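You operate a simulated robot arm through the tools that you are given. There is no shell and no other tool.

The job below is to be done with a simulated robot arm. You get a single attempt, and the scene is never put back.

Task
Switch the lamp off, unplug it, shut the air, vent, and park the hose.
Fine: plug in the grey holder, coupler on the black peg, yellow knob shut.

Only the result counts: the job must be done as asked and must still hold three seconds after the hand-in. Knocking over, shifting, dropping, spilling or breaking anything else fails it.

Robot
A 6-joint arm with a two-finger gripper, fixed in place. Base frame: the origin is at the foot of the arm, x ahead of it, y to its left, z up; the work surface is at about z = 860. Units: mm, degrees, N and s.
Its first joint turns from -166.0 to 166.0 degrees. Payload 2.45 kg.
Tool frame: the origin (TCP) lies between the finger pads and is the grasp point; the fingertips stand 20 mm ahead of it; z points along the fingers, y is the line along which they close. The gripper opens to 140 mm. The gripper's body begins 168 mm behind the TCP.
Orientation is told as [roll, pitch, yaw] about the base's x, y, z axes, in that order, counted from this pose: with the fingers straight down and closing along the base's y, the tool's x points along the base's -x, its y along +y and its z along -z.

Tools
- The arm moves only by the tool apply_moves. Its argument "targets" is a list of rows, each a list of 7 numbers: the shift along the tool's x, y, z in units of 30 mm (1.0 is 30 mm), then the turn, a rotation vector about the tool's x, y, z in units of 4 degrees (1.0 is 4 degrees), then the finger opening in cm, from 0 to 14. In form: [[x, y, z, rx, ry, rz, claw], ...]. A call has 1 to 20 rows; each row shifts and turns the commanded pose from where the row before left it, along the tool's axes as they then stand. A call with a number of a shift or a turn outside -1 to 1 is refused whole. Rows are played at 5 a second. More than 50 mm and 8.6 degrees between two rows, or a gripper value outside its range, and nothing of the call is played. A pose out of reach is approached as far as the arm can. The call stops where the force on the tool passes 90 N (or 10 N more than at its start, if that is more) or the arm is blocked; 0.2 s more then pass. The fingers move at their own pace (about 45 mm/s each) and stop on an object; they squeeze with about 39 N. The grip force told is the motor's: it shows also when the fingers shut on nothing. Time passes only in rows, and 0.2 s behind the last, so rows that do not move let the fingers close. The reply holds the time, the measured pose of the TCP, the force on the tool along the base axes, the opening and the grip force, in the units named above and with some noise, with the torque about the TCP (base axes, N m) and any sound that the robot's microphone picked up.
- Cameras (640 x 400 px; columns grow to the right, rows downward): "scene" is fixed at [45.3, -665.1, 1507]; the picture's right is [0.35, -0.94, 0.00], its down [-0.42, -0.16, -0.89] and it looks along [0.84, 0.31, -0.45] (base axes); focal length 323 px, centre (320, 200). "wrist" rides on the gripper at [78, 11, -209] in the tool frame; the picture's right is [-0.14, 0.99, 0.00], its down [-0.92, -0.13, -0.37] and it looks along [-0.36, -0.05, 0.93] (tool axes); focal length 280 px, centre (320, 200). There is no depth. A picture from a camera that has moved, and an enlarged one, comes with that camera's place and axes in the base frame and with its lens. The place of the scene camera against the robot may be out by one fixed shift of up to 18 mm in any direction.
- get_image(camera): a new picture of that camera. The clock stands still meanwhile.
- zoom(camera, box): a new picture of the part [left, top, right, bottom] of that camera's present view, enlarged. The clock stands still meanwhile.
- finish_job(): hands the job in; it is judged then, once.

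Places have to be worked out from the pictures, the camera data and where the tool is seen. Open the gripper and draw the arm clear of the work before you hand the job in, unless the task says otherwise.

The tools are called after ">>>" by a JSON object that holds its "name" and its "arguments". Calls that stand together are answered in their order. apply_moves: Moves the arm, as the interface text tells. Its arguments: {"type":"object","properties":{"targets":{"type":"array"}},"required":["targets"]} The other tools are called the same way: get_image (camera) takes a picture; zoom (camera, box) takes an enlarged picture of a part of a camera's view; finish_job () hands the job in.

At the start:

```text
clock: 0.0
eef_pos: [647.8, -44.1, 1393.8]
ee_rot: [-0.1, -0.1, 0.0]
ft_force: [0.0, 1.1, -1.3]
wrist_torque: [-0.02, -0.01, 0.02]
gripper_width: 140.0
grip_force: 0.1
```

scene: 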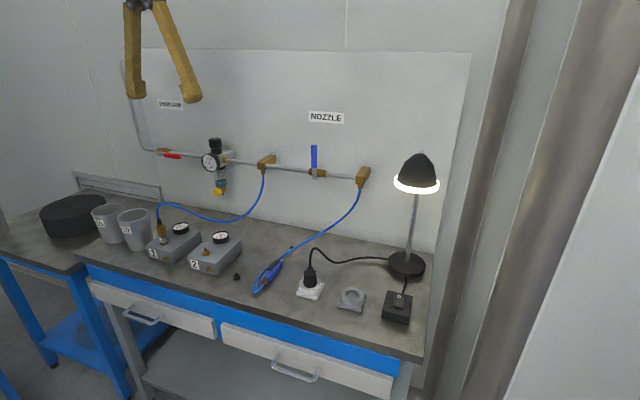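
wrist: 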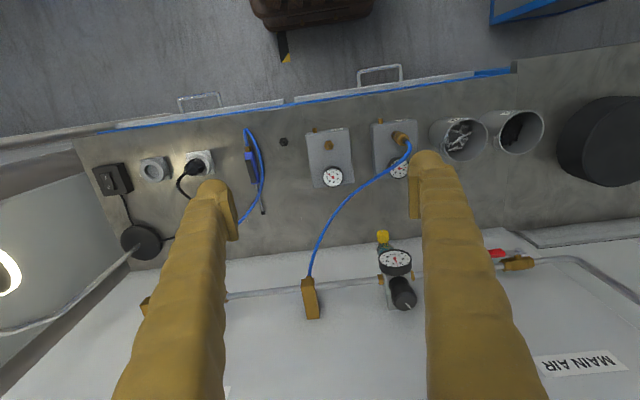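

I'll begin by inspecting the scene in detail with enlarged pictures before any motion.

>>> {"name": "zoom", "arguments": {"camera": "scene", "box": [120, 80, 280, 180]}}

>>> {"name": "zoom", "arguments": {"camera": "scene", "box": [130, 180, 290, 300]}}

>>> {"name": "zoom", "arguments": {"camera": "scene", "box": [270, 220, 440, 340]}}

>>> {"name": "zoom", "arguments": {"camera": "wrist", "box": [80, 110, 280, 270]}}

>>> {"name": "zoom", "arguments": {"camera": "wrist", "box": [260, 100, 460, 220]}}

>>> {"name": "zoom", "arguments": {"camera": "wrist", "box": [280, 210, 640, 400]}}

```text
4.00 times, centred on (200, 130) of scene
camera zoom: at [45.3, -665.1, 1507.0], right [0.35, -0.94, 0.0], down [-0.42, -0.16, -0.89], along [0.84, 0.31, -0.45], focal length 1291 px, centre (800, 480)
```

zoom: 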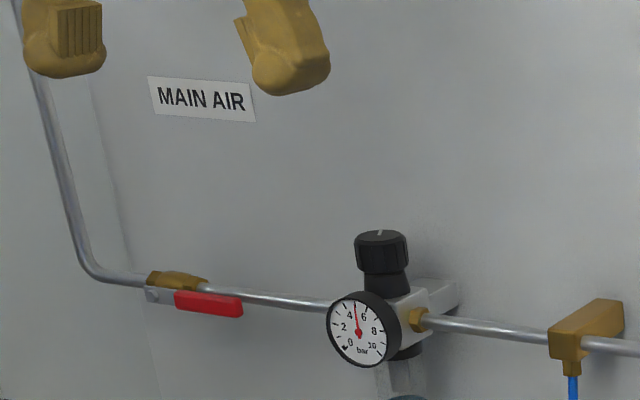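

```text
3.33 times, centred on (210, 240) of scene
camera zoom: at [45.3, -665.1, 1507.0], right [0.35, -0.94, 0.0], down [-0.42, -0.16, -0.89], along [0.84, 0.31, -0.45], focal length 1076 px, centre (687, 67)
```

zoom: 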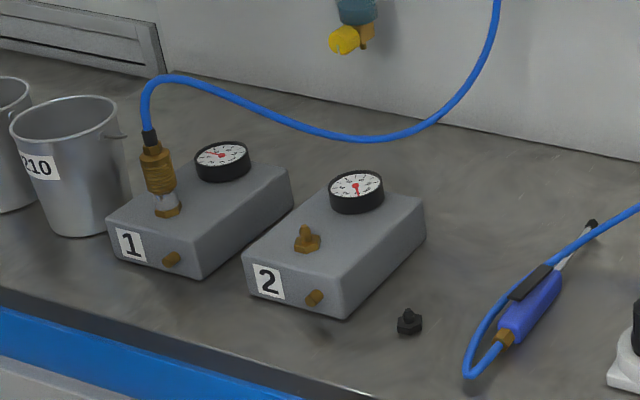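

```text
3.33 times, centred on (355, 280) of scene
camera zoom: at [45.3, -665.1, 1507.0], right [0.35, -0.94, 0.0], down [-0.42, -0.16, -0.89], along [0.84, 0.31, -0.45], focal length 1076 px, centre (203, -67)
```

zoom: 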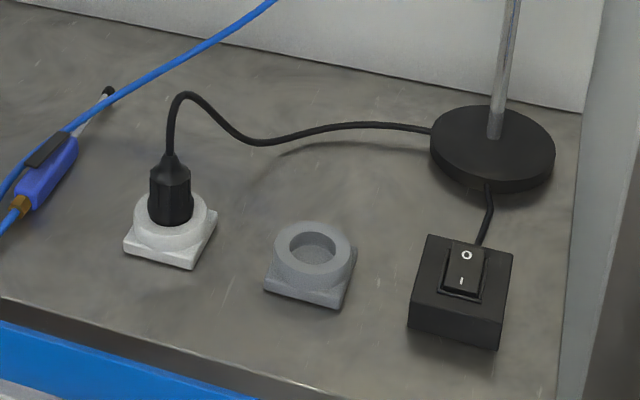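

```text
2.50 times, centred on (180, 190) of wrist
camera zoom: at [570.4, -33.0, 1602.3], right [0.14, 0.99, 0.0], down [0.92, -0.13, 0.37], along [0.36, -0.05, -0.93], focal length 701 px, centre (670, 225)
```

zoom: 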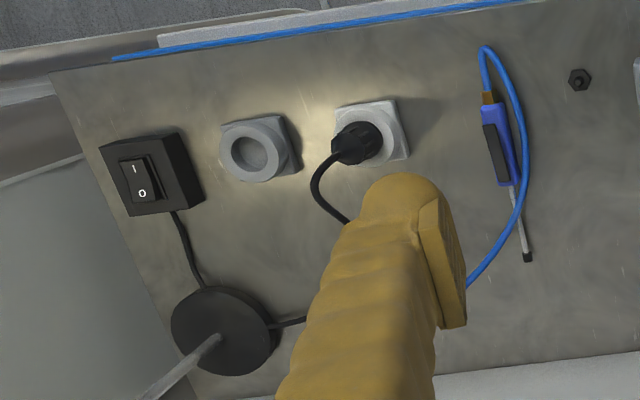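

```text
3.20 times, centred on (360, 160) of wrist
camera zoom: at [570.4, -33.0, 1602.3], right [0.14, 0.99, 0.0], down [0.92, -0.13, 0.37], along [0.36, -0.05, -0.93], focal length 897 px, centre (192, 328)
```

zoom: 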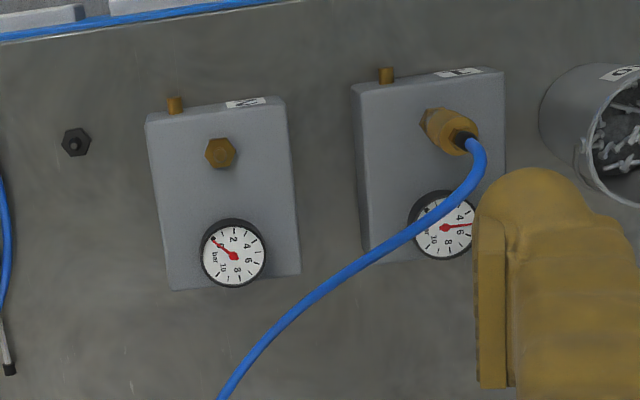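

```text
1.78 times, centred on (460, 305) of wrist
camera zoom: at [570.4, -33.0, 1602.3], right [0.14, 0.99, 0.0], down [0.92, -0.13, 0.37], along [0.36, -0.05, -0.93], focal length 498 px, centre (71, 13)
```

zoom: 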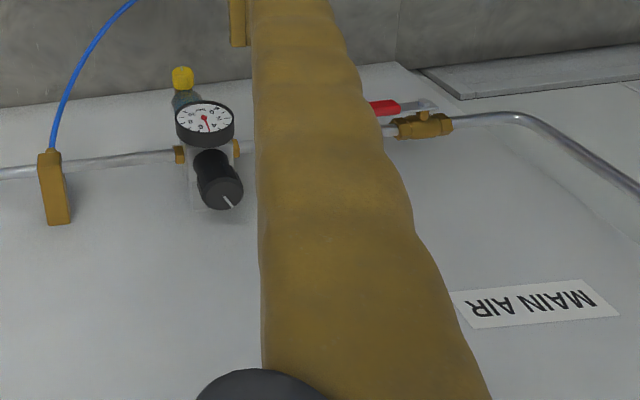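

The wrist view puts the switch near (715,-610), the grey holder near (710,-490), the white socket with the plug near (710,-373), the peg near (681,-143) and the coupler near (698,140). The lamp head seems to hang close over the switch, so I'll move to the right at a safe height and look closer.

>>> {"name": "apply_moves", "arguments": {"targets": [[0.13, -0.98, 0.4, 0, 0, 0, 14], [0.13, -0.98, 0.4, 0, 0, 0, 14], [0.13, -0.98, 0.4, 0, 0, 0, 14], [0.13, -0.98, 0.4, 0, 0, 0, 14], [0.13, -0.98, 0.4, 0, 0, 0, 14], [0.13, -0.98, 0.4, 0, 0, 0, 14], [0.13, -0.98, 0.4, 0, 0, 0, 14], [0.13, -0.98, 0.4, 0, 0, 0, 14], [0.13, -0.98, 0.4, 0, 0, 0, 14], [0.13, -0.98, 0.4, 0, 0, 0, 14], [0.13, -0.98, 0.4, 0, 0, 0, 14], [0.13, -0.98, 0.4, 0, 0, 0, 14]]}}

>>> {"name": "get_image", "arguments": {"camera": "wrist"}}

>>> {"name": "get_image", "arguments": {"camera": "scene"}}

```text
clock: 2.6
eef_pos: [602.9, -398.2, 1249.8]
ee_rot: [0.0, 0.0, 0.0]
ft_force: [0.5, 0.3, 0.7]
wrist_torque: [-0.02, -0.05, 0.02]
gripper_width: 139.9
grip_force: 0.0
```

```text
taken
camera wrist: at [524.2, -387.1, 1458.4], right [0.14, 0.99, 0.0], down [0.92, -0.13, 0.37], along [0.36, -0.05, -0.93], focal length 280 px, centre (320, 200)
```

wrist: 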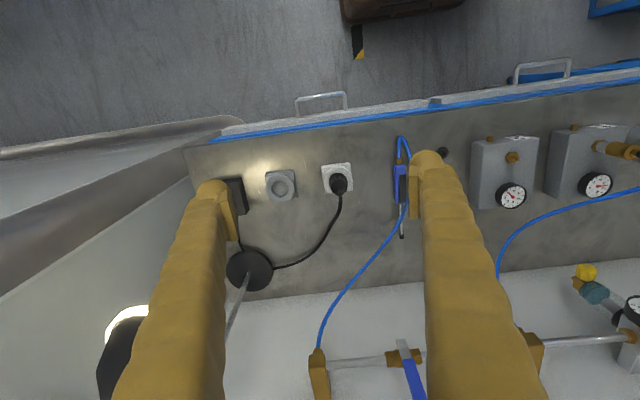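

```text
taken
```

scene: 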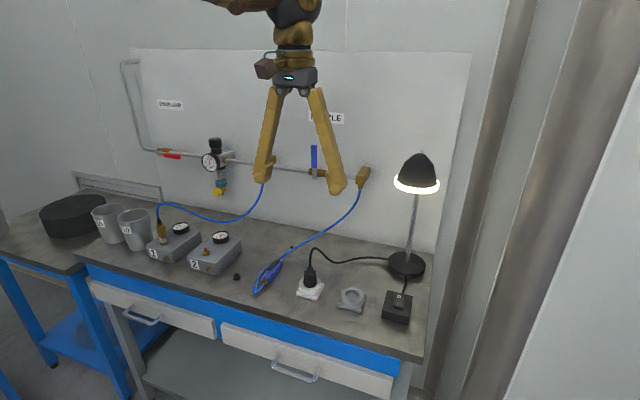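

The lamp head appears to hang at about (760,-615,1200–1270), right over the switch, and a wall stands just past y≈-695. I'll go lower but stay clear of the lamp to look at the switch, holder and socket.

>>> {"name": "apply_moves", "arguments": {"targets": [[-0.12, -0.73, 0.94, 0, 0, 0, 14], [-0.12, -0.73, 0.94, 0, 0, 0, 14], [-0.12, -0.73, 0.94, 0, 0, 0, 14], [-0.12, -0.73, 0.94, 0, 0, 0, 14], [-0.12, -0.73, 0.94, 0, 0, 0, 14], [-0.12, -0.73, 0.94, 0, 0, 0, 14]]}}

>>> {"name": "get_image", "arguments": {"camera": "wrist"}}

>>> {"name": "zoom", "arguments": {"camera": "wrist", "box": [200, 80, 420, 220]}}

>>> {"name": "zoom", "arguments": {"camera": "scene", "box": [280, 130, 520, 380]}}

```text
clock: 4.0
eef_pos: [622.3, -529.1, 1080.9]
ee_rot: [0.0, 0.0, 0.0]
ft_force: [0.3, 0.6, 1.0]
wrist_torque: [0.01, -0.01, 0.02]
gripper_width: 139.9
grip_force: 0.1
```

```text
taken
camera wrist: at [544.6, -517.2, 1289.6], right [0.14, 0.99, 0.0], down [0.92, -0.13, 0.37], along [0.37, -0.05, -0.93], focal length 280 px, centre (320, 200)
```

wrist: 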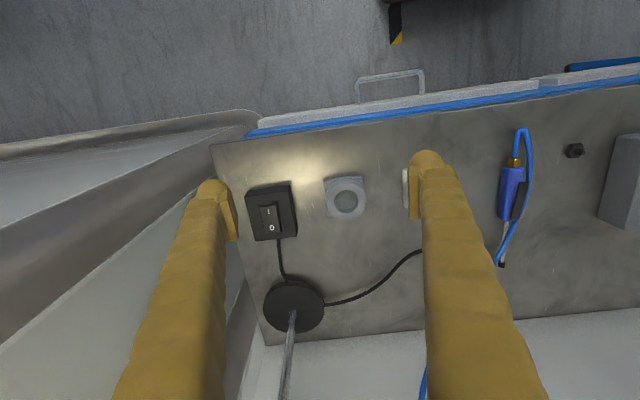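

```text
2.86 times, centred on (310, 150) of wrist
camera zoom: at [544.6, -517.2, 1289.6], right [0.14, 0.99, 0.0], down [0.92, -0.13, 0.37], along [0.37, -0.05, -0.93], focal length 801 px, centre (349, 343)
```

zoom: 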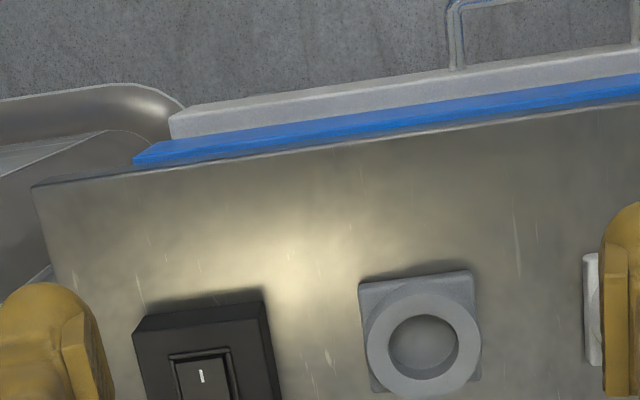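

```text
1.60 times, centred on (400, 255) of scene
camera zoom: at [45.3, -665.1, 1507.0], right [0.35, -0.94, 0.0], down [-0.42, -0.16, -0.89], along [0.84, 0.31, -0.45], focal length 516 px, centre (192, 112)
```

zoom: 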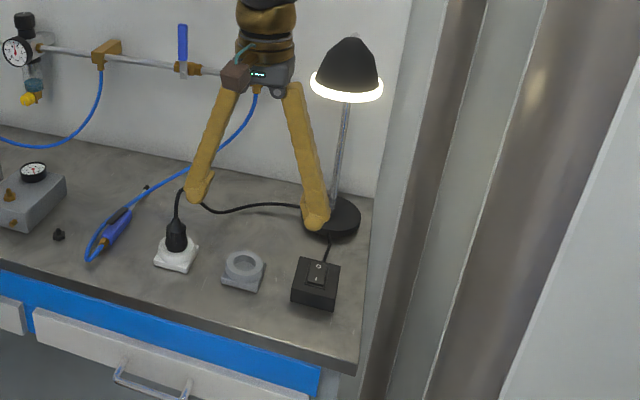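

The fixtures are visible now; I'll enlarge the switch, holder and plug in the wrist view.

>>> {"name": "zoom", "arguments": {"camera": "wrist", "box": [230, 170, 390, 270]}}

>>> {"name": "zoom", "arguments": {"camera": "scene", "box": [330, 240, 440, 330]}}

>>> {"name": "zoom", "arguments": {"camera": "scene", "box": [370, 130, 470, 290]}}

```text
4.00 times, centred on (310, 220) of wrist
camera zoom: at [544.6, -517.2, 1289.6], right [0.14, 0.99, 0.0], down [0.92, -0.13, 0.37], along [0.37, -0.05, -0.93], focal length 1122 px, centre (360, 120)
```

zoom: 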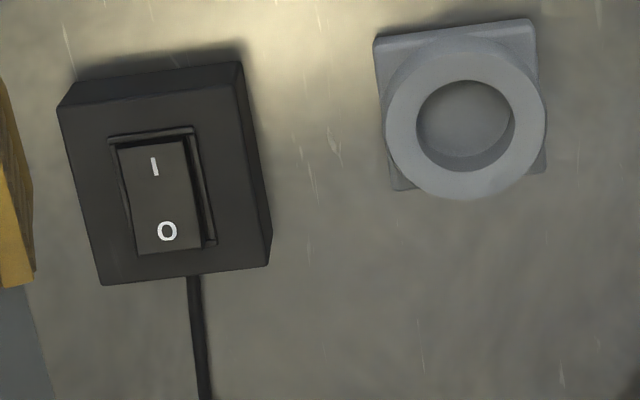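

```text
4.44 times, centred on (385, 285) of scene
camera zoom: at [45.3, -665.1, 1507.0], right [0.35, -0.94, 0.0], down [-0.42, -0.16, -0.89], along [0.84, 0.31, -0.45], focal length 1435 px, centre (31, -178)
```

zoom: 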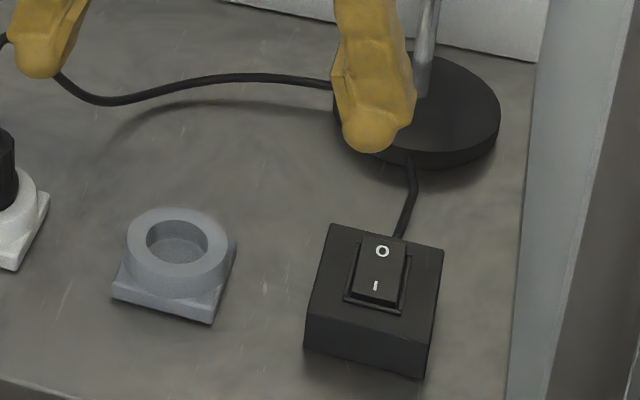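

```text
2.50 times, centred on (420, 210) of scene
camera zoom: at [45.3, -665.1, 1507.0], right [0.35, -0.94, 0.0], down [-0.42, -0.16, -0.89], along [0.84, 0.31, -0.45], focal length 807 px, centre (70, 175)
```

zoom: 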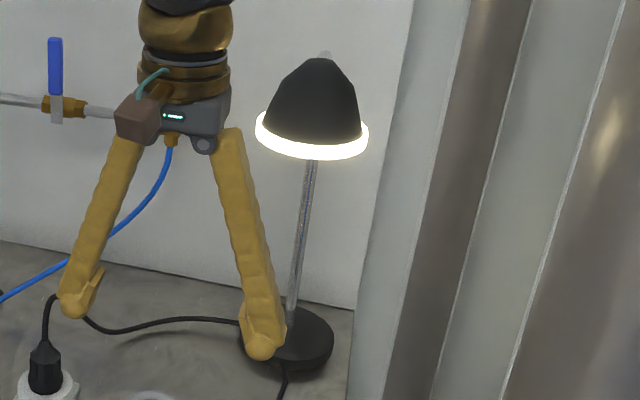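

I put the switch box top at about z=895, the rocker centre at about (717,-618), and the raised O end at about (730,-618). I'll tilt the tool 40° to keep the arm away from the lamp, narrow the fingers, and get above the O end with the right-hand finger.

>>> {"name": "apply_moves", "arguments": {"targets": [[0, 0, 0, 0, -1, 0, 6], [0, 0, 0, 0, -1, 0, 6], [0, 0, 0, 0, -1, 0, 6], [0, 0, 0, 0, -1, 0, 6], [0, 0, 0, 0, -1, 0, 6], [0, 0, 0, 0, -1, 0, 6], [0, 0, 0, 0, -1, 0, 6], [0, 0, 0, 0, -1, 0, 6], [0, 0, 0, 0, -1, 0, 6], [0, 0, 0, 0, -1, 0, 6]]}}

>>> {"name": "get_image", "arguments": {"camera": "wrist"}}

>>> {"name": "get_image", "arguments": {"camera": "scene"}}

```text
clock: 6.2
eef_pos: [622.8, -527.8, 1080.8]
ee_rot: [0.0, -40.1, 0.1]
ft_force: [-0.7, 0.2, 1.0]
wrist_torque: [0.02, 0.0, -0.03]
gripper_width: 60.3
grip_force: 0.1
```

```text
taken
camera wrist: at [428.7, -516.9, 1190.2], right [0.11, 0.99, 0.09], down [0.47, -0.13, 0.87], along [0.88, -0.05, -0.48], focal length 280 px, centre (320, 200)
```

wrist: 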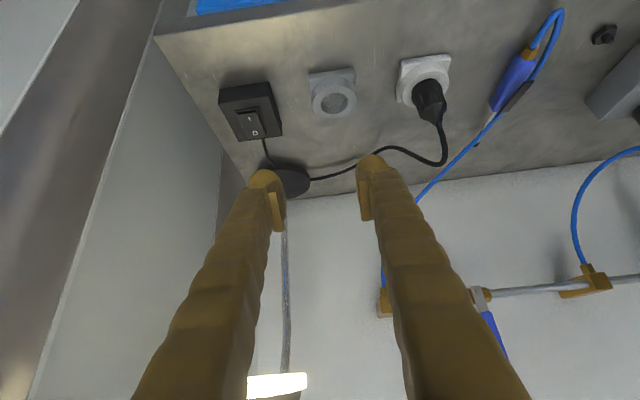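

```text
taken
```

scene: 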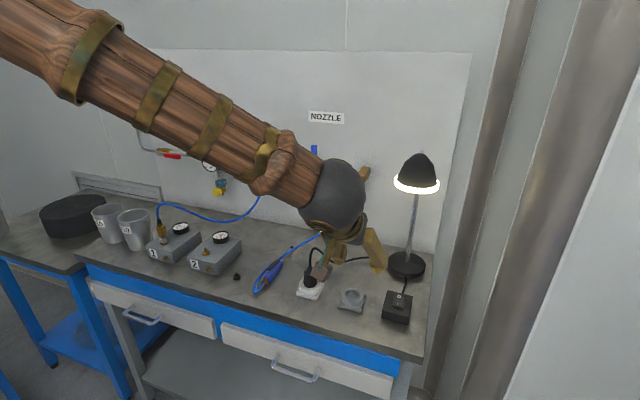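

The tilted arm stays well clear of the lamp, whose rim bottom is near z≈1213. I'll move the right finger above the O end of the rocker.

>>> {"name": "apply_moves", "arguments": {"targets": [[-0.035, -0.296, 0.892, 0, 0, 0, 6], [-0.035, -0.296, 0.892, 0, 0, 0, 6], [-0.035, -0.296, 0.892, 0, 0, 0, 6], [-0.035, -0.296, 0.892, 0, 0, 0, 6], [-0.035, -0.296, 0.892, 0, 0, 0, 6], [-0.035, -0.296, 0.892, 0, 0, 0, 6]]}}

>>> {"name": "get_image", "arguments": {"camera": "wrist"}}

>>> {"name": "zoom", "arguments": {"camera": "scene", "box": [330, 210, 450, 330]}}

>>> {"name": "zoom", "arguments": {"camera": "wrist", "box": [200, 60, 440, 220]}}

```text
clock: 7.6
eef_pos: [730.9, -582.8, 961.6]
ee_rot: [0.0, -40.0, 0.0]
ft_force: [-0.7, 0.3, 0.4]
wrist_torque: [-0.01, -0.02, -0.01]
gripper_width: 60.0
grip_force: 0.0
```

```text
taken
camera wrist: at [538.2, -571.6, 1071.3], right [0.11, 0.99, 0.09], down [0.47, -0.13, 0.87], along [0.88, -0.05, -0.48], focal length 280 px, centre (320, 200)
```

wrist: 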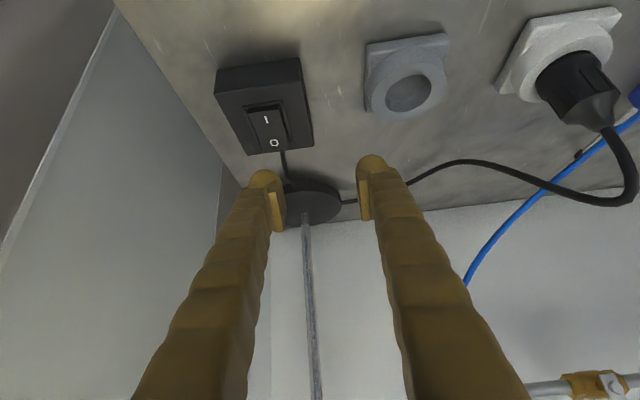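

```text
3.33 times, centred on (390, 270) of scene
camera zoom: at [45.3, -665.1, 1507.0], right [0.35, -0.94, 0.0], down [-0.42, -0.16, -0.89], along [0.84, 0.31, -0.45], focal length 1076 px, centre (87, -33)
```

zoom: 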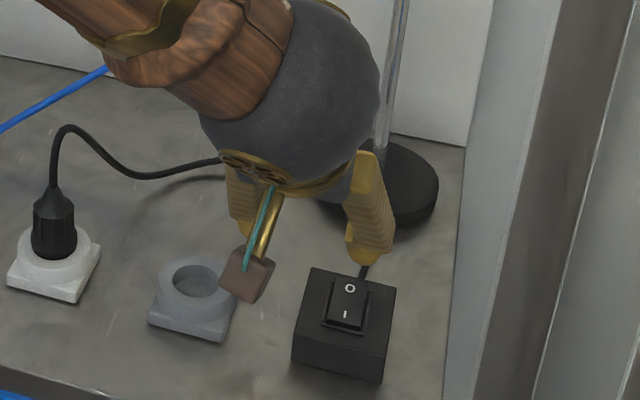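

```text
2.50 times, centred on (320, 140) of wrist
camera zoom: at [538.2, -571.6, 1071.3], right [0.11, 0.99, 0.09], down [0.47, -0.13, 0.87], along [0.88, -0.05, -0.48], focal length 701 px, centre (320, 350)
```

zoom: 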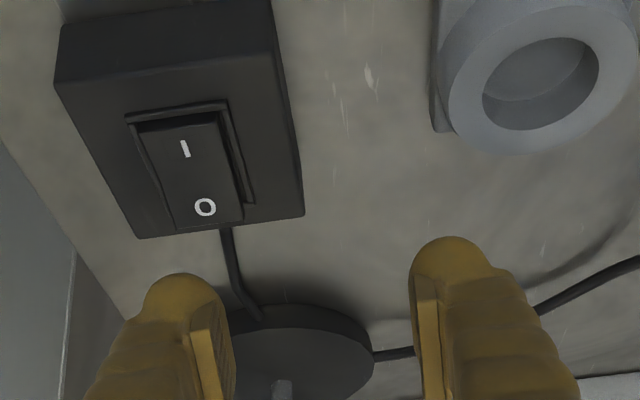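

The readings now put the O mark at about (729,-618,903) and the right finger's lower edge near (730,-620,935). I'll lower straight down in steps and watch the force.

>>> {"name": "apply_moves", "arguments": {"targets": [[0.214, 0, 0.255, 0, 0, 0, 6], [0.214, 0, 0.255, 0, 0, 0, 6], [0.129, 0, 0.153, 0, 0, 0, 6], [0, 0, 0, 0, 0, 0, 6]]}}

>>> {"name": "zoom", "arguments": {"camera": "wrist", "box": [200, 60, 440, 220]}}

>>> {"name": "zoom", "arguments": {"camera": "scene", "box": [330, 210, 450, 330]}}

```text
clock: 8.6
eef_pos: [730.2, -582.4, 935.3]
ee_rot: [0.0, -40.0, 0.0]
ft_force: [-0.4, 0.7, 0.5]
wrist_torque: [0.0, 0.02, 0.0]
gripper_width: 60.2
grip_force: 0.3
```

```text
2.50 times, centred on (320, 140) of wrist
camera zoom: at [537.5, -570.6, 1045.2], right [0.11, 0.99, 0.09], down [0.47, -0.13, 0.87], along [0.88, -0.05, -0.48], focal length 701 px, centre (320, 350)
```

zoom: 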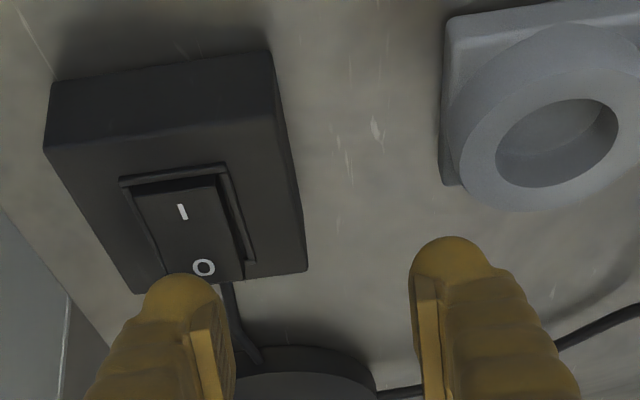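

```text
3.33 times, centred on (390, 270) of scene
camera zoom: at [45.3, -665.1, 1507.0], right [0.35, -0.94, 0.0], down [-0.42, -0.16, -0.89], along [0.84, 0.31, -0.45], focal length 1076 px, centre (87, -33)
```

zoom: 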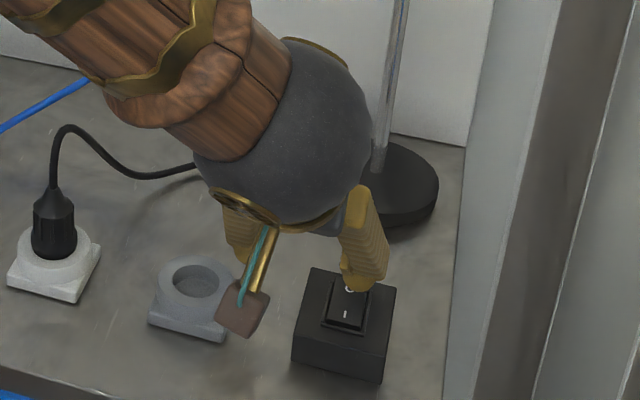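

The finger tip sits just above the O end, slightly left of the mark. I'll press down in small 2 mm steps.

>>> {"name": "apply_moves", "arguments": {"targets": [[0.043, 0.08, 0.051, 0, 0, 0, 6], [0.043, 0, 0.051, 0, 0, 0, 6], [0.043, 0, 0.051, 0, 0, 0, 6], [0.043, 0, 0.051, 0, 0, 0, 6]]}}

>>> {"name": "zoom", "arguments": {"camera": "wrist", "box": [200, 60, 440, 220]}}

```text
clock: 9.6
eef_pos: [731.6, -579.6, 928.7]
ee_rot: [0.0, -40.0, 0.0]
ft_force: [0.3, 0.4, 0.2]
wrist_torque: [0.01, 0.0, 0.02]
gripper_width: 60.0
grip_force: 0.2
```

```text
2.50 times, centred on (320, 140) of wrist
camera zoom: at [537.8, -567.9, 1037.1], right [0.11, 0.99, 0.09], down [0.47, -0.13, 0.87], along [0.88, -0.05, -0.48], focal length 701 px, centre (320, 350)
```

zoom: 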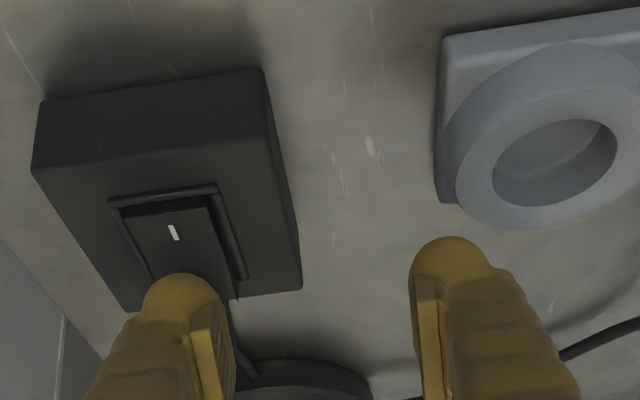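

No contact force yet; I'll continue down with more 2 mm steps.

>>> {"name": "apply_moves", "arguments": {"targets": [[0.043, 0, 0.051, 0, 0, 0, 6], [0.043, 0, 0.051, 0, 0, 0, 6], [0.043, 0, 0.051, 0, 0, 0, 6]]}}

>>> {"name": "zoom", "arguments": {"camera": "scene", "box": [350, 230, 430, 330]}}

```text
clock: 10.4
eef_pos: [730.1, -579.8, 923.6]
ee_rot: [-0.1, -40.1, 0.0]
ft_force: [-5.8, 2.5, 16.0]
wrist_torque: [-0.59, 0.16, -0.13]
gripper_width: 59.8
grip_force: 0.0
```

```text
4.00 times, centred on (390, 280) of scene
camera zoom: at [45.3, -665.1, 1507.0], right [0.35, -0.94, 0.0], down [-0.42, -0.16, -0.89], along [0.84, 0.31, -0.45], focal length 1291 px, centre (40, -120)
```

zoom: 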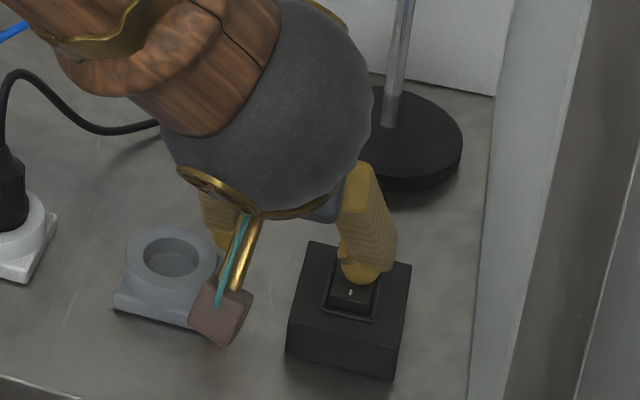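

Contact at 16 N on the right finger. I'll press on in small steps, watching for the click.

>>> {"name": "apply_moves", "arguments": {"targets": [[0.043, 0, 0.051, 0, 0, 0, 6], [0.043, 0, 0.051, 0, 0, 0, 6]]}}

>>> {"name": "get_image", "arguments": {"camera": "scene"}}

```text
clock: 11.0
eef_pos: [730.4, -581.0, 922.0]
ee_rot: [-0.4, -40.4, 0.1]
ft_force: [-18.1, 6.6, 72.0]
wrist_torque: [-2.69, 0.72, -0.6]
gripper_width: 59.3
grip_force: 0.0
```

```text
taken
```

scene: 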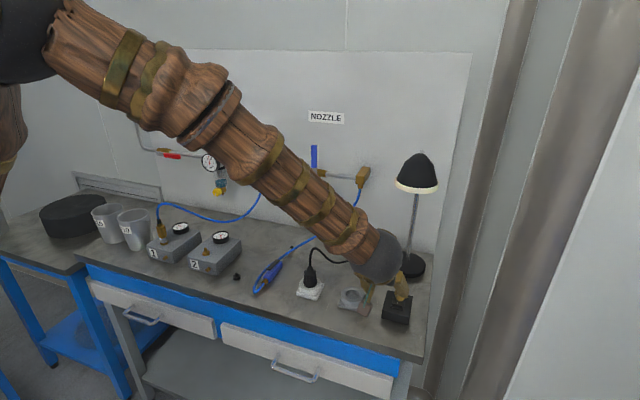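

The lamp is off now. I'll back straight up off the switch.

>>> {"name": "apply_moves", "arguments": {"targets": [[-0.214, 0, -0.255, 0, 0, 0, 6], [-0.3, 0, -0.357, 0, 0, 0, 6], [-0.3, 0, -0.357, 0, 0, 0, 6], [-0.3, 0, -0.357, 0, 0, 0, 6]]}}

>>> {"name": "get_image", "arguments": {"camera": "wrist"}}

>>> {"name": "zoom", "arguments": {"camera": "wrist", "box": [200, 60, 440, 220]}}

>>> {"name": "zoom", "arguments": {"camera": "scene", "box": [350, 140, 450, 330]}}

```text
clock: 12.0
eef_pos: [730.4, -579.6, 970.6]
ee_rot: [0.0, -40.0, -0.1]
ft_force: [-0.5, -0.7, 0.1]
wrist_torque: [-0.02, 0.0, -0.01]
gripper_width: 60.3
grip_force: 0.1
```

```text
taken
camera wrist: at [537.1, -567.4, 1079.4], right [0.11, 0.99, 0.09], down [0.47, -0.13, 0.87], along [0.88, -0.05, -0.48], focal length 280 px, centre (320, 200)
```

wrist: 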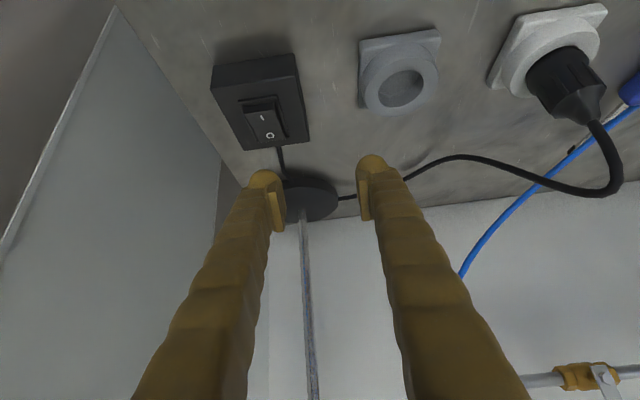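

```text
2.50 times, centred on (320, 140) of wrist
camera zoom: at [537.1, -567.4, 1079.4], right [0.11, 0.99, 0.09], down [0.47, -0.13, 0.87], along [0.88, -0.05, -0.48], focal length 701 px, centre (320, 350)
```

zoom: 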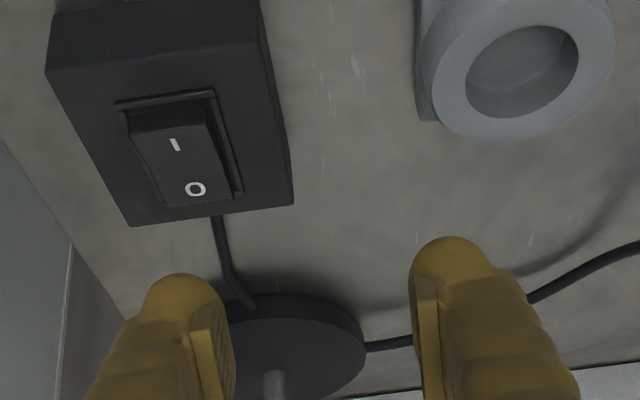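

```text
2.11 times, centred on (400, 235) of scene
camera zoom: at [45.3, -665.1, 1507.0], right [0.35, -0.94, 0.0], down [-0.42, -0.16, -0.89], along [0.84, 0.31, -0.45], focal length 680 px, centre (152, 126)
```

zoom: 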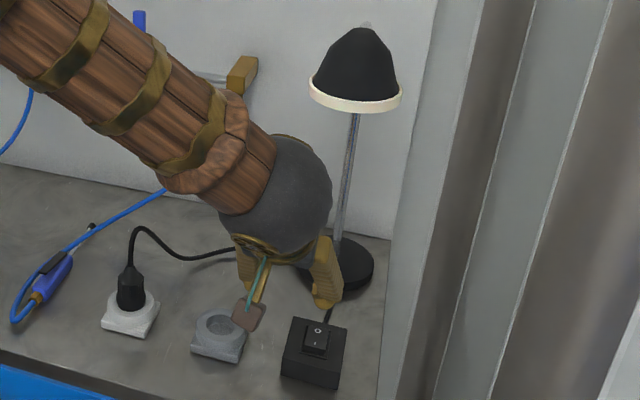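

The rocker has flipped, O pressed and lamp dark. Next I'll rise and move over the plug in the white socket to view it up close.

>>> {"name": "apply_moves", "arguments": {"targets": [[-0.232, 0, -0.967, 0, 0, 0, 10], [-0.232, 0, -0.967, 0, 0, 0, 10], [-0.232, 0, -0.967, 0, 0, 0, 10], [0, 0.986, 0, 0, 0, 0, 10], [0, 0.986, 0, 0, 0, 0, 10], [0, 0.986, 0, 0, 0, 0, 10], [0, 0.986, 0, 0, 0, 0, 10], [0, 0.986, 0, 0, 0, 0, 10], [0, 0.986, 0, 0, 0, 0, 10], [0, 0.986, 0, 0, 0, 0, 10]]}}

>>> {"name": "get_image", "arguments": {"camera": "wrist"}}

>>> {"name": "zoom", "arguments": {"camera": "wrist", "box": [220, 20, 420, 180]}}

>>> {"name": "get_image", "arguments": {"camera": "scene"}}

```text
clock: 14.2
eef_pos: [692.0, -373.7, 1050.1]
ee_rot: [0.0, -40.0, 0.0]
ft_force: [-0.7, 0.4, 1.7]
wrist_torque: [0.01, -0.02, 0.02]
gripper_width: 100.0
grip_force: 0.1
```

```text
taken
camera wrist: at [497.4, -361.4, 1159.4], right [0.11, 0.99, 0.09], down [0.47, -0.13, 0.87], along [0.88, -0.05, -0.48], focal length 280 px, centre (320, 200)
```

wrist: 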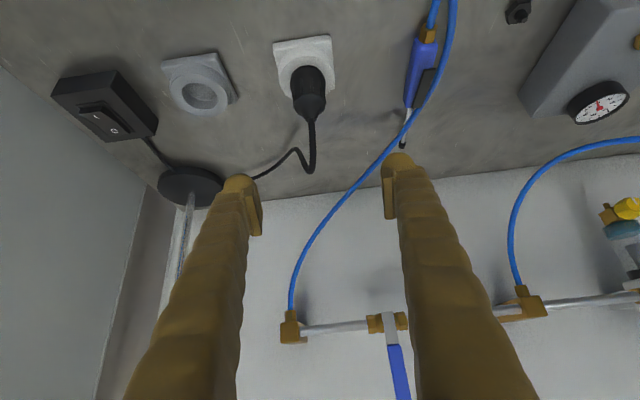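

```text
2.50 times, centred on (320, 100) of wrist
camera zoom: at [497.4, -361.4, 1159.4], right [0.11, 0.99, 0.09], down [0.47, -0.13, 0.87], along [0.88, -0.05, -0.48], focal length 701 px, centre (320, 450)
```

zoom: 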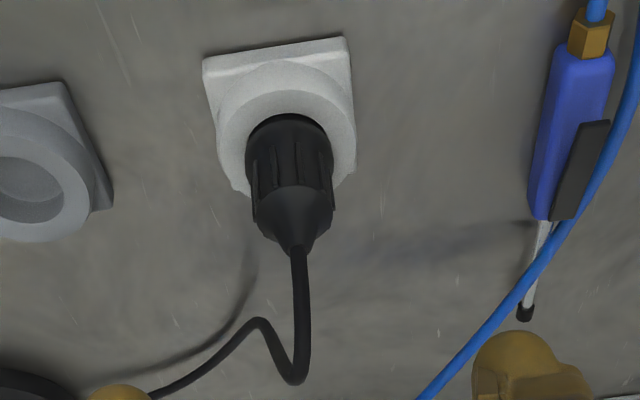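

```text
taken
```

scene: 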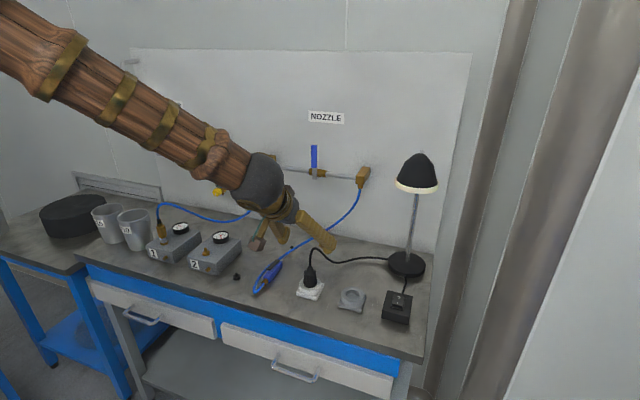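

The plug is an upright ribbed body of roughly 35 mm diameter with the cord leaving its top. I'll enlarge this view further to fix its position and height.

>>> {"name": "zoom", "arguments": {"camera": "wrist", "box": [265, 25, 345, 125]}}

>>> {"name": "zoom", "arguments": {"camera": "scene", "box": [285, 225, 375, 325]}}

```text
4.00 times, centred on (305, 75) of wrist
camera zoom: at [497.4, -361.4, 1159.4], right [0.11, 0.99, 0.09], down [0.47, -0.13, 0.87], along [0.88, -0.05, -0.48], focal length 1122 px, centre (380, 700)
```

zoom: 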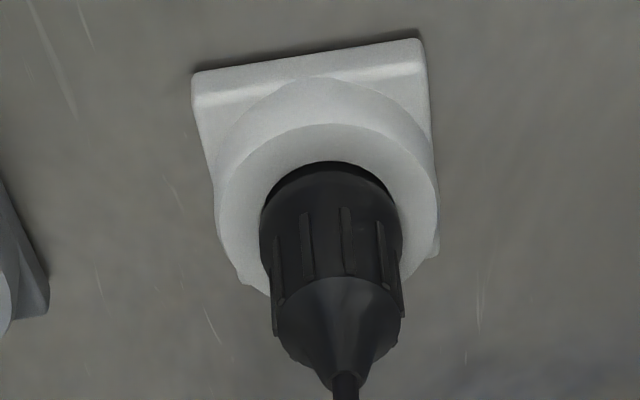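

```text
4.00 times, centred on (330, 275) of scene
camera zoom: at [45.3, -665.1, 1507.0], right [0.35, -0.94, 0.0], down [-0.42, -0.16, -0.89], along [0.84, 0.31, -0.45], focal length 1291 px, centre (280, -100)
```

zoom: 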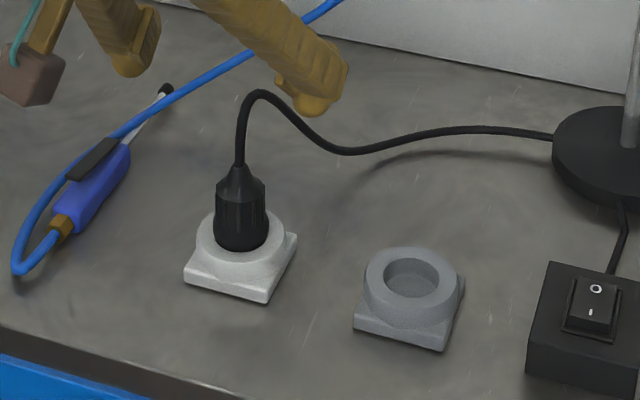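

The socket ring centre works out to (705,-373.7) with its top at z≈890; the plug body runs up to z≈939 and the cord arcs away in +x. I'll descend around it, stopping short of the grasp height to check.

>>> {"name": "apply_moves", "arguments": {"targets": [[0.49, 0, 0.72, 0, 0, 0, 7], [0.49, 0, 0.72, 0, 0, 0, 7], [0.49, 0, 0.72, 0, 0, 0, 7], [0.49, 0, 0.72, 0, 0, 0, 7]]}}

>>> {"name": "get_image", "arguments": {"camera": "wrist"}}

>>> {"name": "zoom", "arguments": {"camera": "scene", "box": [265, 205, 365, 305]}}

```text
clock: 15.2
eef_pos: [701.3, -373.1, 945.8]
ee_rot: [0.0, -40.1, 0.0]
ft_force: [0.1, 0.4, -0.7]
wrist_torque: [0.0, 0.03, 0.02]
gripper_width: 70.1
grip_force: 0.0
```

```text
taken
camera wrist: at [508.0, -361.7, 1055.3], right [0.11, 0.99, 0.09], down [0.47, -0.13, 0.87], along [0.88, -0.05, -0.48], focal length 280 px, centre (320, 200)
```

wrist: 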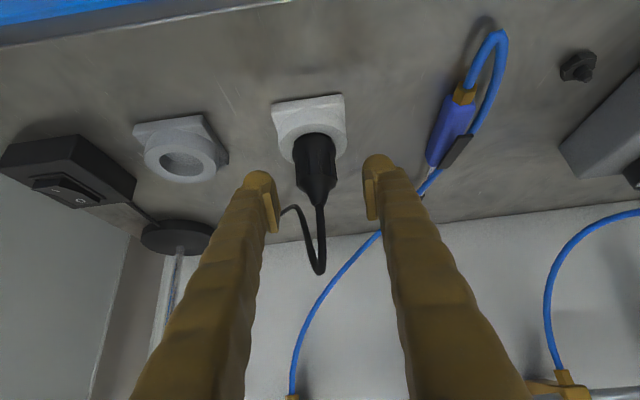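

```text
4.00 times, centred on (315, 255) of scene
camera zoom: at [45.3, -665.1, 1507.0], right [0.35, -0.94, 0.0], down [-0.42, -0.16, -0.89], along [0.84, 0.31, -0.45], focal length 1291 px, centre (340, -20)
```

zoom: 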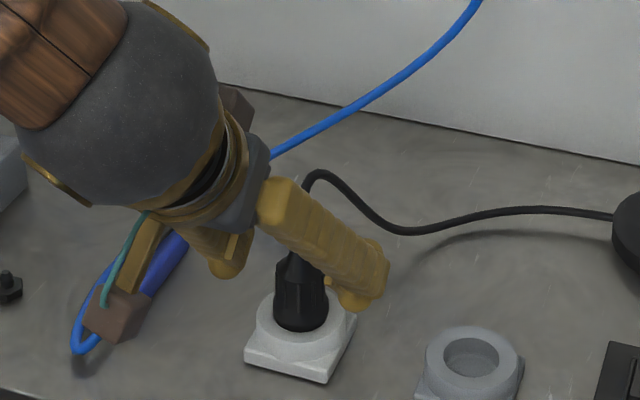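

The plug is centred between the fingers. I'll lower the last 26 mm and close on the body.

>>> {"name": "apply_moves", "arguments": {"targets": [[0.23, 0, 0.37, 0, 0, 0, 7], [0.23, 0, 0.37, 0, 0, 0, 7], [0, 0, 0, 0, 0, 0, 7], [0, 0, 0, 0, 0, 0, 2], [0, 0, 0, 0, 0, 0, 2], [0, 0, 0, 0, 0, 0, 2], [0, 0, 0, 0, 0, 0, 2], [0, 0, 0, 0, 0, 0, 2]]}}

>>> {"name": "get_image", "arguments": {"camera": "wrist"}}

>>> {"name": "zoom", "arguments": {"camera": "scene", "box": [265, 205, 365, 305]}}

```text
clock: 17.0
eef_pos: [706.0, -374.1, 920.0]
ee_rot: [-0.1, -39.9, -0.1]
ft_force: [-0.6, -28.4, 0.1]
wrist_torque: [-0.53, 0.06, 0.0]
gripper_width: 35.2
grip_force: 39.0
```

```text
taken
camera wrist: at [512.3, -363.0, 1029.3], right [0.11, 0.99, 0.09], down [0.47, -0.13, 0.87], along [0.88, -0.05, -0.48], focal length 280 px, centre (320, 200)
```

wrist: 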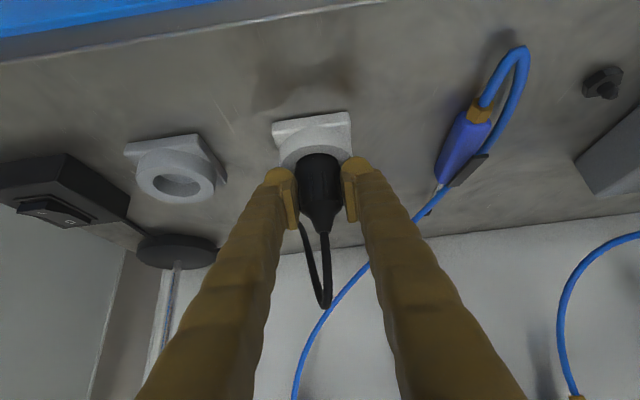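

```text
4.00 times, centred on (315, 255) of scene
camera zoom: at [45.3, -665.1, 1507.0], right [0.35, -0.94, 0.0], down [-0.42, -0.16, -0.89], along [0.84, 0.31, -0.45], focal length 1291 px, centre (340, -20)
```

zoom: 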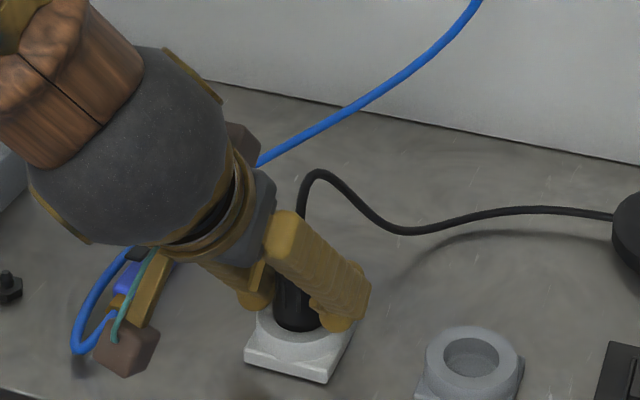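

Plug gripped at 35 mm, with a 28 N side load that shows the plug is ~1.7 mm further right than my grip centre. I'll nudge to relieve that before pulling.

>>> {"name": "apply_moves", "arguments": {"targets": [[0, -0.057, 0, 0, 0, 0, 2], [0, 0, 0, 0, 0, 0, 2]]}}

```text
clock: 17.6
eef_pos: [705.7, -373.4, 920.8]
ee_rot: [0.0, -39.9, -0.1]
ft_force: [-6.0, -16.3, 9.2]
wrist_torque: [-0.37, 0.21, -0.13]
gripper_width: 35.1
grip_force: 39.0
```

Side load has fallen to 16 N; one more small nudge and then a slow vertical pull.

>>> {"name": "apply_moves", "arguments": {"targets": [[0, -0.04, 0, 0, 0, 0, 2], [-0.043, 0, -0.051, 0, 0, 0, 2], [-0.043, 0, -0.051, 0, 0, 0, 2], [-0.043, 0, -0.051, 0, 0, 0, 2]]}}

```text
clock: 18.6
eef_pos: [705.1, -375.6, 924.6]
ee_rot: [0.0, -40.0, 0.0]
ft_force: [0.7, 0.9, -0.4]
wrist_torque: [0.0, 0.0, 0.02]
gripper_width: 32.2
grip_force: 38.5
```

The forces have dropped to zero and the opening went from 35 to 32 mm; I need to see whether the plug moved or the fingers slipped.

>>> {"name": "get_image", "arguments": {"camera": "wrist"}}

>>> {"name": "zoom", "arguments": {"camera": "wrist", "box": [250, 90, 390, 250]}}

>>> {"name": "zoom", "arguments": {"camera": "scene", "box": [285, 235, 365, 305]}}

```text
taken
camera wrist: at [512.0, -364.2, 1035.3], right [0.11, 0.99, 0.09], down [0.47, -0.13, 0.87], along [0.88, -0.05, -0.48], focal length 280 px, centre (320, 200)
```

wrist: 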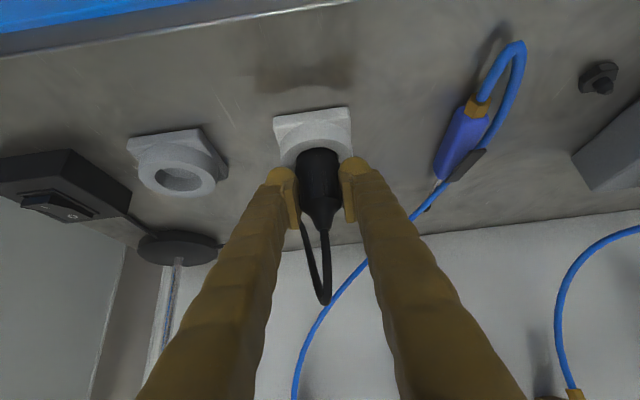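

```text
2.50 times, centred on (320, 170) of wrist
camera zoom: at [512.0, -364.2, 1035.3], right [0.11, 0.99, 0.09], down [0.47, -0.13, 0.87], along [0.88, -0.05, -0.48], focal length 701 px, centre (320, 275)
```

zoom: 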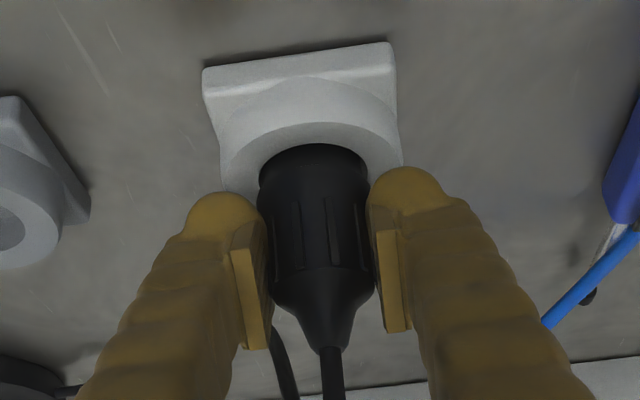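

```text
5.71 times, centred on (325, 270) of scene
camera zoom: at [45.3, -665.1, 1507.0], right [0.35, -0.94, 0.0], down [-0.42, -0.16, -0.89], along [0.84, 0.31, -0.45], focal length 1844 px, centre (291, -200)
```

zoom: 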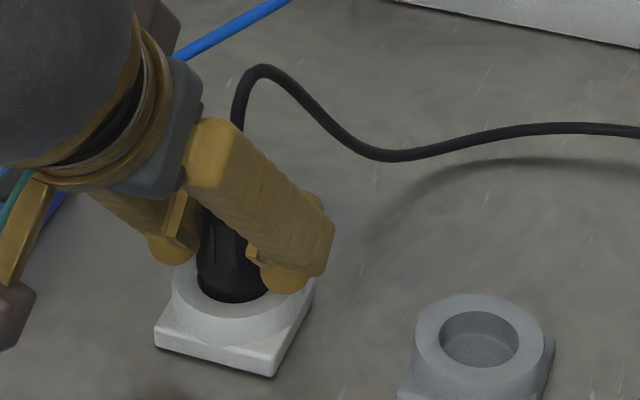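

I can't tell yet; I'll pull up another 16 mm slowly and compare.

>>> {"name": "apply_moves", "arguments": {"targets": [[-0.086, 0, -0.102, 0, 0, 0, 2], [-0.086, 0, -0.102, 0, 0, 0, 2], [-0.086, 0, -0.102, 0, 0, 0, 2], [-0.086, 0, -0.102, 0, 0, 0, 2]]}}

>>> {"name": "zoom", "arguments": {"camera": "wrist", "box": [250, 90, 390, 250]}}

>>> {"name": "zoom", "arguments": {"camera": "scene", "box": [285, 235, 365, 305]}}

```text
clock: 19.6
eef_pos: [704.8, -375.7, 943.1]
ee_rot: [0.0, -40.1, 0.0]
ft_force: [-0.4, -0.7, -0.2]
wrist_torque: [0.02, -0.03, 0.0]
gripper_width: 32.2
grip_force: 39.4
```

```text
2.50 times, centred on (320, 170) of wrist
camera zoom: at [511.6, -363.9, 1052.3], right [0.11, 0.99, 0.09], down [0.47, -0.13, 0.87], along [0.88, -0.05, -0.48], focal length 701 px, centre (320, 275)
```

zoom: 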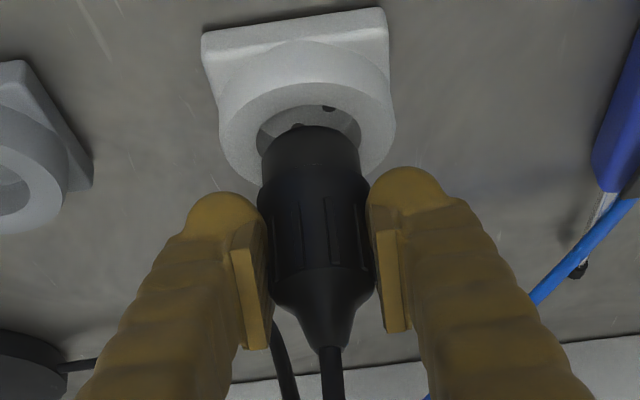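

```text
5.71 times, centred on (325, 270) of scene
camera zoom: at [45.3, -665.1, 1507.0], right [0.35, -0.94, 0.0], down [-0.42, -0.16, -0.89], along [0.84, 0.31, -0.45], focal length 1844 px, centre (291, -200)
```

zoom: 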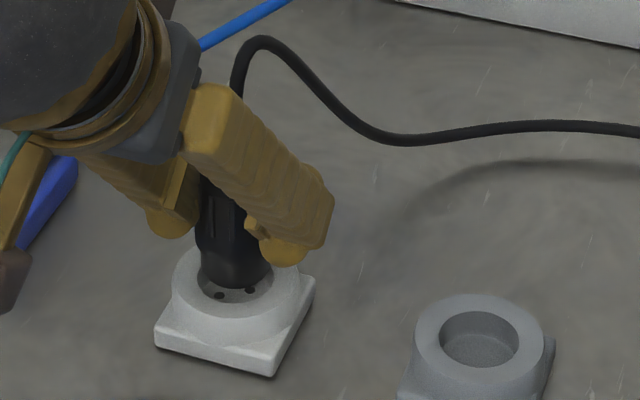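

The plug is coming out with the gripper and the socket's pin holes are visible. I'll lift it well clear and carry it over the grey holder, which I place at about (707,-499.5).

>>> {"name": "apply_moves", "arguments": {"targets": [[-0.43, 0, -0.511, 0, 0, 0, 2], [-0.43, 0, -0.511, 0, 0, 0, 2], [-0.43, 0, -0.511, 0, 0, 0, 2], [-0.013, -0.827, 0.011, 0, 0, 0, 2], [-0.013, -0.827, 0.011, 0, 0, 0, 2], [-0.013, -0.827, 0.011, 0, 0, 0, 2], [-0.013, -0.827, 0.011, 0, 0, 0, 2], [-0.013, -0.827, 0.011, 0, 0, 0, 2], [0, 0, 0, 0, 0, 0, 2]]}}

>>> {"name": "get_image", "arguments": {"camera": "wrist"}}

>>> {"name": "zoom", "arguments": {"camera": "scene", "box": [300, 205, 400, 325]}}

>>> {"name": "zoom", "arguments": {"camera": "wrist", "box": [250, 70, 390, 250]}}

```text
clock: 21.6
eef_pos: [708.6, -498.5, 1003.2]
ee_rot: [0.0, -40.0, 0.0]
ft_force: [0.2, 0.8, -0.4]
wrist_torque: [-0.01, 0.0, -0.02]
gripper_width: 32.0
grip_force: 39.0
```

```text
taken
camera wrist: at [516.0, -488.0, 1112.1], right [0.11, 0.99, 0.09], down [0.47, -0.13, 0.87], along [0.88, -0.05, -0.48], focal length 280 px, centre (320, 200)
```

wrist: 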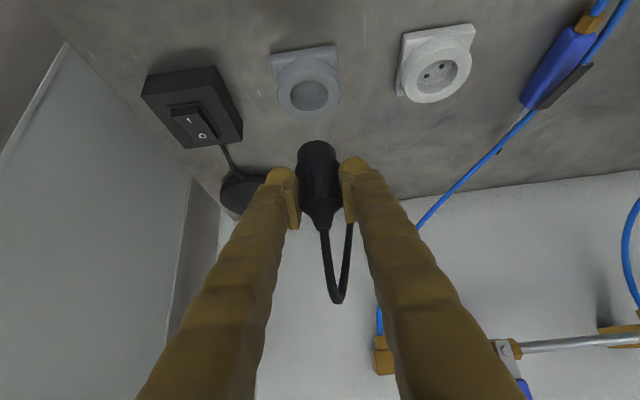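

```text
3.33 times, centred on (350, 265) of scene
camera zoom: at [45.3, -665.1, 1507.0], right [0.35, -0.94, 0.0], down [-0.42, -0.16, -0.89], along [0.84, 0.31, -0.45], focal length 1076 px, centre (220, -17)
```

zoom: 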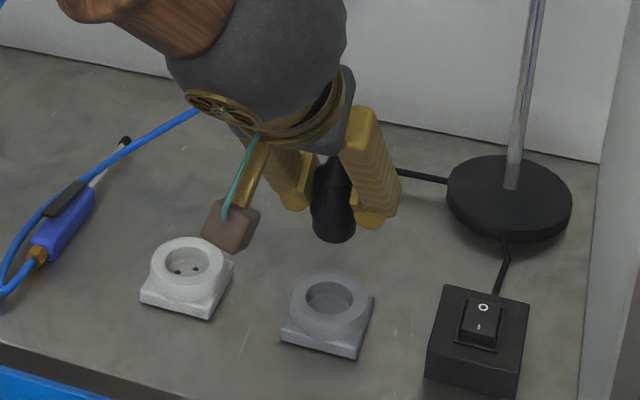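

```text
2.22 times, centred on (320, 160) of wrist
camera zoom: at [516.0, -488.0, 1112.1], right [0.11, 0.99, 0.09], down [0.47, -0.13, 0.87], along [0.88, -0.05, -0.48], focal length 623 px, centre (320, 289)
```

zoom: 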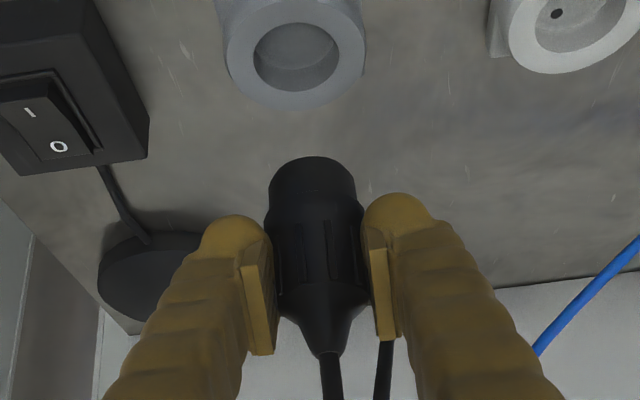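

The holder triangulates to (708,-499.3) with its rim at z≈889.5; the plug's bottom is ~41 mm below the TCP and its axis is ~1.2 mm to the left of the holder centre. I'll correct that and descend to just above the rim.

>>> {"name": "apply_moves", "arguments": {"targets": [[0.486, -0.013, 0.579, 0, 0, 0, 2], [0.486, -0.013, 0.579, 0, 0, 0, 2], [0.457, -0.013, 0.545, 0, 0, 0, 2], [0, 0, 0, 0, 0, 0, 2]]}}

>>> {"name": "zoom", "arguments": {"camera": "wrist", "box": [250, 70, 390, 250]}}

>>> {"name": "zoom", "arguments": {"camera": "scene", "box": [310, 245, 390, 325]}}

```text
clock: 22.6
eef_pos: [708.9, -498.6, 938.2]
ee_rot: [0.0, -40.2, 0.0]
ft_force: [-2.7, 4.1, 37.4]
wrist_torque: [0.15, -0.61, 0.05]
gripper_width: 31.7
grip_force: 38.9
```

```text
2.22 times, centred on (320, 160) of wrist
camera zoom: at [515.1, -487.5, 1046.7], right [0.11, 0.99, 0.09], down [0.47, -0.13, 0.88], along [0.88, -0.05, -0.47], focal length 623 px, centre (320, 289)
```

zoom: 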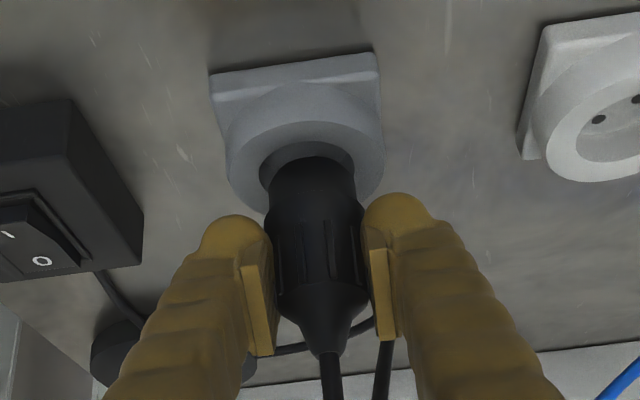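

```text
5.00 times, centred on (350, 285) of scene
camera zoom: at [45.3, -665.1, 1507.0], right [0.35, -0.94, 0.0], down [-0.42, -0.16, -0.89], along [0.84, 0.31, -0.45], focal length 1614 px, centre (170, -225)
```

zoom: 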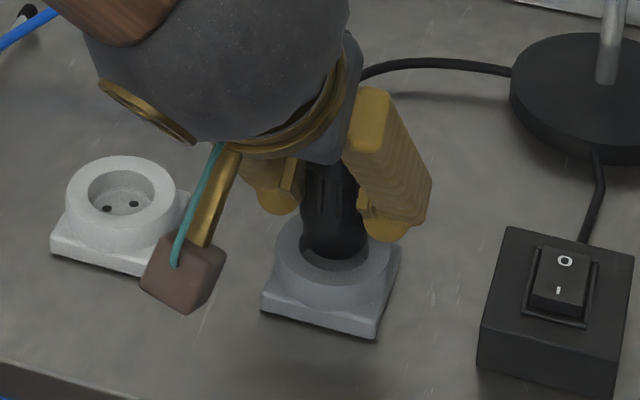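

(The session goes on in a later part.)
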